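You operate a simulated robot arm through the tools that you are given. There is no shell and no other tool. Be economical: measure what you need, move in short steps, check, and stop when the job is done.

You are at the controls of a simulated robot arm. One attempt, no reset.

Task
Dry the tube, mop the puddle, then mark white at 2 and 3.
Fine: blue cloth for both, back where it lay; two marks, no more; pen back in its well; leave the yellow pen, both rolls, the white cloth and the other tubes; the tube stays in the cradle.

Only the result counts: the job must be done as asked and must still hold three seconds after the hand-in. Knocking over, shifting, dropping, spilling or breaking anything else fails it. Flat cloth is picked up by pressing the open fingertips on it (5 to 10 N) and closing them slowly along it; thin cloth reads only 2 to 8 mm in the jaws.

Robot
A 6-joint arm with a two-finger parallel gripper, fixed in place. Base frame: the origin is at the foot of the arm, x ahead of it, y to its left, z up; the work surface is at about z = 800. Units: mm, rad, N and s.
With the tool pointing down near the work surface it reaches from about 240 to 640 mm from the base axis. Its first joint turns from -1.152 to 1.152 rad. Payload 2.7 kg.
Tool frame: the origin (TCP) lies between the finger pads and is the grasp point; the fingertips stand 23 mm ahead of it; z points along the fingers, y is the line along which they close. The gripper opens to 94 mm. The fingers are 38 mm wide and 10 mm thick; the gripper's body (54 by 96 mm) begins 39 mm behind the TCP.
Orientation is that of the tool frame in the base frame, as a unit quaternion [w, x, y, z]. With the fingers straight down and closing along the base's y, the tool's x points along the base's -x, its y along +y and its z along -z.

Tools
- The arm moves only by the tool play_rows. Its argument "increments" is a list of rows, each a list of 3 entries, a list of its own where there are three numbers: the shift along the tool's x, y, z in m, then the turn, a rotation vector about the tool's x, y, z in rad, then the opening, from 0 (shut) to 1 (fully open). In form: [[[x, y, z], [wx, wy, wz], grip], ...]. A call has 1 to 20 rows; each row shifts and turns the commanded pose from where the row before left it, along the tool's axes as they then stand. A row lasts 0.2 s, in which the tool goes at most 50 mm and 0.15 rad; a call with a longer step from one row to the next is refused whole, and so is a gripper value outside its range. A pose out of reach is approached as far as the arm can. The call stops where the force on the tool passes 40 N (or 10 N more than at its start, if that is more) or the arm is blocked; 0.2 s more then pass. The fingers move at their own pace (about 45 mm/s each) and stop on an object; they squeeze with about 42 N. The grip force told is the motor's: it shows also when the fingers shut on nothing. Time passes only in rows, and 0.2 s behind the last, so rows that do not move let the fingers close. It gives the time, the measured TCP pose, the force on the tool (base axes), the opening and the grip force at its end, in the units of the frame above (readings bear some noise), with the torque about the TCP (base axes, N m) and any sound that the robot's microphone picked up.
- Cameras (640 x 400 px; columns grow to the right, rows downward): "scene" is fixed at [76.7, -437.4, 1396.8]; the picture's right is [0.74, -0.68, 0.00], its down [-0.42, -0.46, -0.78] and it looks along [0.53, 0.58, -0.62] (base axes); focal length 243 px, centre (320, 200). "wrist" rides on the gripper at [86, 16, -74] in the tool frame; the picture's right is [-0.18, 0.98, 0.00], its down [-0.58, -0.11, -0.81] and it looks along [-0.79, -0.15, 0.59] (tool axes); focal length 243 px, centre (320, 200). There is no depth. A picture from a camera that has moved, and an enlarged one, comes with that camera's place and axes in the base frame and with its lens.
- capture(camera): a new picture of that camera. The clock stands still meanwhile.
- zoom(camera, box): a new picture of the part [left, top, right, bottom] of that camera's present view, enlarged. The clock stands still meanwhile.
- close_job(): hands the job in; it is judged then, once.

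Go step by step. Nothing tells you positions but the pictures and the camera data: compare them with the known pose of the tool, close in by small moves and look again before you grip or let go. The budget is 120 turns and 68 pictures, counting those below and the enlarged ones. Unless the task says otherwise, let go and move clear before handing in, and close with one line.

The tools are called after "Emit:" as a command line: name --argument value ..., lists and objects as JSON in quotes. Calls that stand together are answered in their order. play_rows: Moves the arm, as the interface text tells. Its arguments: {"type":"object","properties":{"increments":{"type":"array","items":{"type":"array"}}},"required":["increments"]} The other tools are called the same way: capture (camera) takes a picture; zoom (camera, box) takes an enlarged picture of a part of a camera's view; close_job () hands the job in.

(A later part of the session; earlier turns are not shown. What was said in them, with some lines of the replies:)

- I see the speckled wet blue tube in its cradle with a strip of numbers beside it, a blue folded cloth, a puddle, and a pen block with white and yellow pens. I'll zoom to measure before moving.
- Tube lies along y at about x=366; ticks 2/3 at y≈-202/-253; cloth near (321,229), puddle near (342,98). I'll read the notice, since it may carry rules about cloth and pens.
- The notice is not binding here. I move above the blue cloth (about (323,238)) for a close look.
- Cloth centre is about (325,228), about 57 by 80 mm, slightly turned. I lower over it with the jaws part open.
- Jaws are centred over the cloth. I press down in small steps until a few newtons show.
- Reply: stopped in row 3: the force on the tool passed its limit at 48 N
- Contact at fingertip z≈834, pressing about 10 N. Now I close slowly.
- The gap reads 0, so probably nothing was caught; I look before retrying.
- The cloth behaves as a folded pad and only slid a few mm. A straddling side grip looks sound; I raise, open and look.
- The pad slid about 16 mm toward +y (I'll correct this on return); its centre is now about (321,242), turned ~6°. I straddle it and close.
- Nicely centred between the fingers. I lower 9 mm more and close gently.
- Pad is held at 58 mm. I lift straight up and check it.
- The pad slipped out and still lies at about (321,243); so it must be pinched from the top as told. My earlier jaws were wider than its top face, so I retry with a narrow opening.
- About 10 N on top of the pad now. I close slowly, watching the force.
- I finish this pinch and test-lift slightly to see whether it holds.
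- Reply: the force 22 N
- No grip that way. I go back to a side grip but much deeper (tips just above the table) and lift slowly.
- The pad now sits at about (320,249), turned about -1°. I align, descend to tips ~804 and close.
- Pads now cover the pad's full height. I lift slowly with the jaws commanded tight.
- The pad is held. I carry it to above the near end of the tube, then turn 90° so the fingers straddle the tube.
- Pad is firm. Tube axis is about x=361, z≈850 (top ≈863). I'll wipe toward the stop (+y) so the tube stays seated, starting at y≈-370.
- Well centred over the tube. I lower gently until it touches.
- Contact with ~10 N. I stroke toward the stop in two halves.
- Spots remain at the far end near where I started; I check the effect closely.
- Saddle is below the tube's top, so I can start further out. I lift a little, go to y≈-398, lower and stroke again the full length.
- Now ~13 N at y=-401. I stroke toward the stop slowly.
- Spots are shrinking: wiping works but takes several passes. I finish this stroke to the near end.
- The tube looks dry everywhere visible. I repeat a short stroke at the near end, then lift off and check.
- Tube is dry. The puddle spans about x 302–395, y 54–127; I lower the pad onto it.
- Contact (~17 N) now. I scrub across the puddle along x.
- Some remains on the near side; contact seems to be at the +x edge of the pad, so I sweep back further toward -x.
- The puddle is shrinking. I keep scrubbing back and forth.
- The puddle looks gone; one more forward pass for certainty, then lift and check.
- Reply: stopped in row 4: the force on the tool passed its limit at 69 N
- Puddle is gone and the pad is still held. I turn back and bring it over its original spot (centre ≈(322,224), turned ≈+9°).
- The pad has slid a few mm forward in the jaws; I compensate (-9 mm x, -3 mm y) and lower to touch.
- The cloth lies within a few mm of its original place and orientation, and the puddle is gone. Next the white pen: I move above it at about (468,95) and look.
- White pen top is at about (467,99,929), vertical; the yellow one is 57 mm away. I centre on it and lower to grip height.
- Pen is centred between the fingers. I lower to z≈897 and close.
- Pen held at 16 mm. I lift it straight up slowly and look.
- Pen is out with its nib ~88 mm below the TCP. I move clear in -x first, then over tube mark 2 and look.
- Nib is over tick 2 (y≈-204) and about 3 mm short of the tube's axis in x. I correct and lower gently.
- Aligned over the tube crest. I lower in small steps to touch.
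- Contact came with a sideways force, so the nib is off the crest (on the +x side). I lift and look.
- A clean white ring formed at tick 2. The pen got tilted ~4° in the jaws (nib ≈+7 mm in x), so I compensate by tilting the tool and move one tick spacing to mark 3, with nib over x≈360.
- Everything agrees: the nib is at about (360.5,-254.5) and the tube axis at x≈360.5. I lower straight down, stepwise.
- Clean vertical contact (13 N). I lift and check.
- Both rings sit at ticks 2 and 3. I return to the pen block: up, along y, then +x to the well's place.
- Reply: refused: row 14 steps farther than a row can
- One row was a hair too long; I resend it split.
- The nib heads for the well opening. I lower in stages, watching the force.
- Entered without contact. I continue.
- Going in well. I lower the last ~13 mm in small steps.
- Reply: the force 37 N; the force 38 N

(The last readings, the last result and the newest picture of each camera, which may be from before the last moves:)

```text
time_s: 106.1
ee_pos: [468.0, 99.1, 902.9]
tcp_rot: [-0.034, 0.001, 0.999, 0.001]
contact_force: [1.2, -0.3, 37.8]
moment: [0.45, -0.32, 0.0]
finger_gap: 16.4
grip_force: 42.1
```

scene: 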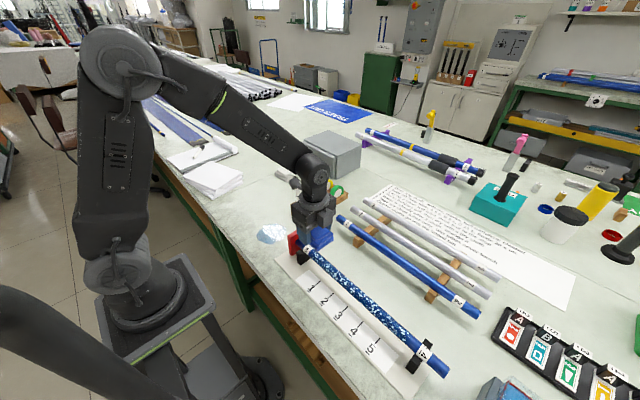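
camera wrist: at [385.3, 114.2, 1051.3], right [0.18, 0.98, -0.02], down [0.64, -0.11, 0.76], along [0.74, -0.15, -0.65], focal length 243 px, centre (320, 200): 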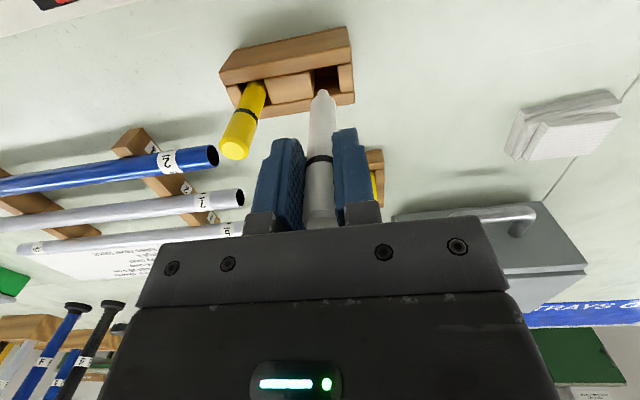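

It has bottomed out (≈37 N). I back off to relieve the force, then check before letting go.

Emit:
play_rows --increments '[[[0.0001, 0, -0.002], [0, 0, 0], 0.1], [[0, 0, -0.001], [0, 0, 0], 0.1], [[0, 0, 0], [0, 0, 0], 0.1]]'

Emit:
zoom --camera "scene" --box '[280, 170, 340, 220]'

```text
time_s: 106.9
ee_pos: [464.8, 98.1, 903.3]
tcp_rot: [-0.041, 0.001, 0.999, 0.0]
contact_force: [4.4, 2.3, 13.3]
moment: [0.42, -0.52, -0.02]
finger_gap: 16.1
grip_force: 41.9
```

```text
8.00 times, centred on (310, 195) of scene
camera zoom: at [76.6, -437.4, 1396.8], right [0.74, -0.68, 0.0], down [-0.42, -0.46, -0.78], along [0.53, 0.58, -0.62], focal length 1942 px, centre (400, 240)
```

zoom: 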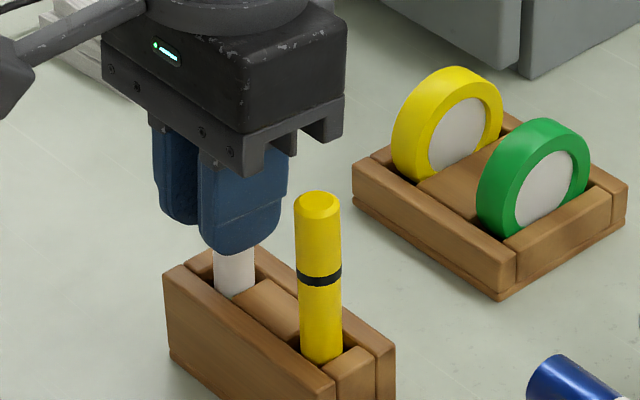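

Pen sits deep in the well. I relieve the last force, open slowly and rise straight up.

Emit:
play_rows --increments '[[[0.0001, 0, -0.0012], [0, 0, 0], 0.1], [[0, 0, 0], [0, 0, 0], 0.15], [[0, 0, 0], [0, 0, 0], 0.2], [[0, 0, 0], [0, 0, 0], 0.28], [[0, 0, 0], [0, 0, 0], 0.36], [[0, 0, 0], [0, 0, 0], 0.38], [[0, 0, 0], [0, 0, 0], 0.38], [[0.0007, 0, -0.01], [0, 0, 0], 0.38], [[0.0015, 0, -0.02], [0, 0, 0], 0.38], [[0.003, 0, -0.04], [0, 0, 0], 0.38], [[0.003, 0, -0.04], [0, 0, 0], 0.38], [[0.03, 0, 0], [0, -0.074, 0], 0.38], [[0.04, 0, 0], [0, 0, 0], 0.38], [[0.03, 0.03, 0], [0, 0, 0], 0.38], [[0, 0, 0], [0, 0, 0], 0.38]]'

Emit:
zoom --camera "scene" --box '[200, 150, 360, 250]'

```text
time_s: 110.1
ee_pos: [365.2, 130.7, 1016.2]
tcp_rot: [-0.003, 0.0, 1.0, -0.001]
contact_force: [-0.2, 0.3, 0.3]
moment: [0.0, 0.02, 0.01]
finger_gap: 35.8
grip_force: 0.0
```

```text
4.00 times, centred on (280, 200) of scene
camera zoom: at [76.7, -437.4, 1396.8], right [0.74, -0.68, 0.0], down [-0.42, -0.46, -0.78], along [0.53, 0.58, -0.62], focal length 971 px, centre (480, 200)
```

zoom: 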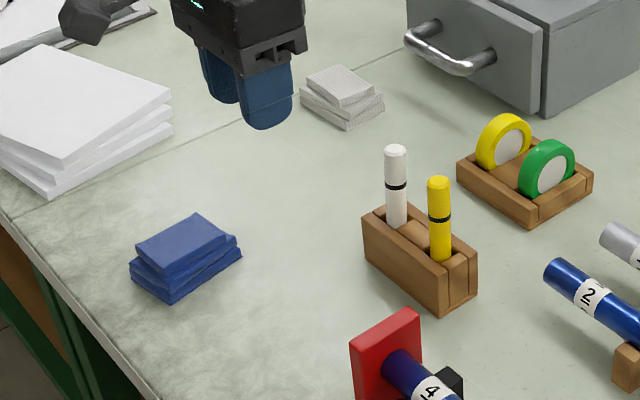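

The pen stands back in its well at full depth, and the cloth and other items are in place. One last look at the tube.

Emit:
zoom --camera "scene" --box '[270, 220, 460, 380]'

```text
2.50 times, centred on (365, 300) of scene
camera zoom: at [76.7, -437.4, 1396.8], right [0.74, -0.68, 0.0], down [-0.42, -0.46, -0.78], along [0.53, 0.58, -0.62], focal length 607 px, centre (208, -50)
```

zoom: 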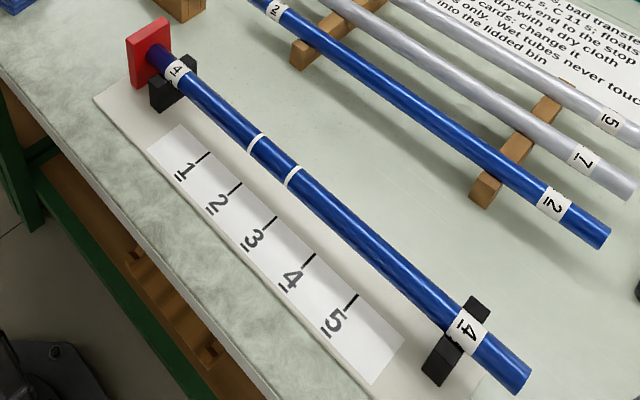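

The tube is dry in its cradle with two white rings at ticks 2 and 3, and everything else is undisturbed. I hand in.

Emit:
close_job

```text
The job is handed in.
```

The job is handed in: the tube is dry and still in its cradle, the puddle is mopped, and there are two white marks, at 2 and 3. The white pen is back in its well and the blue cloth is back, by the pictures about 7 mm from where it first lay.
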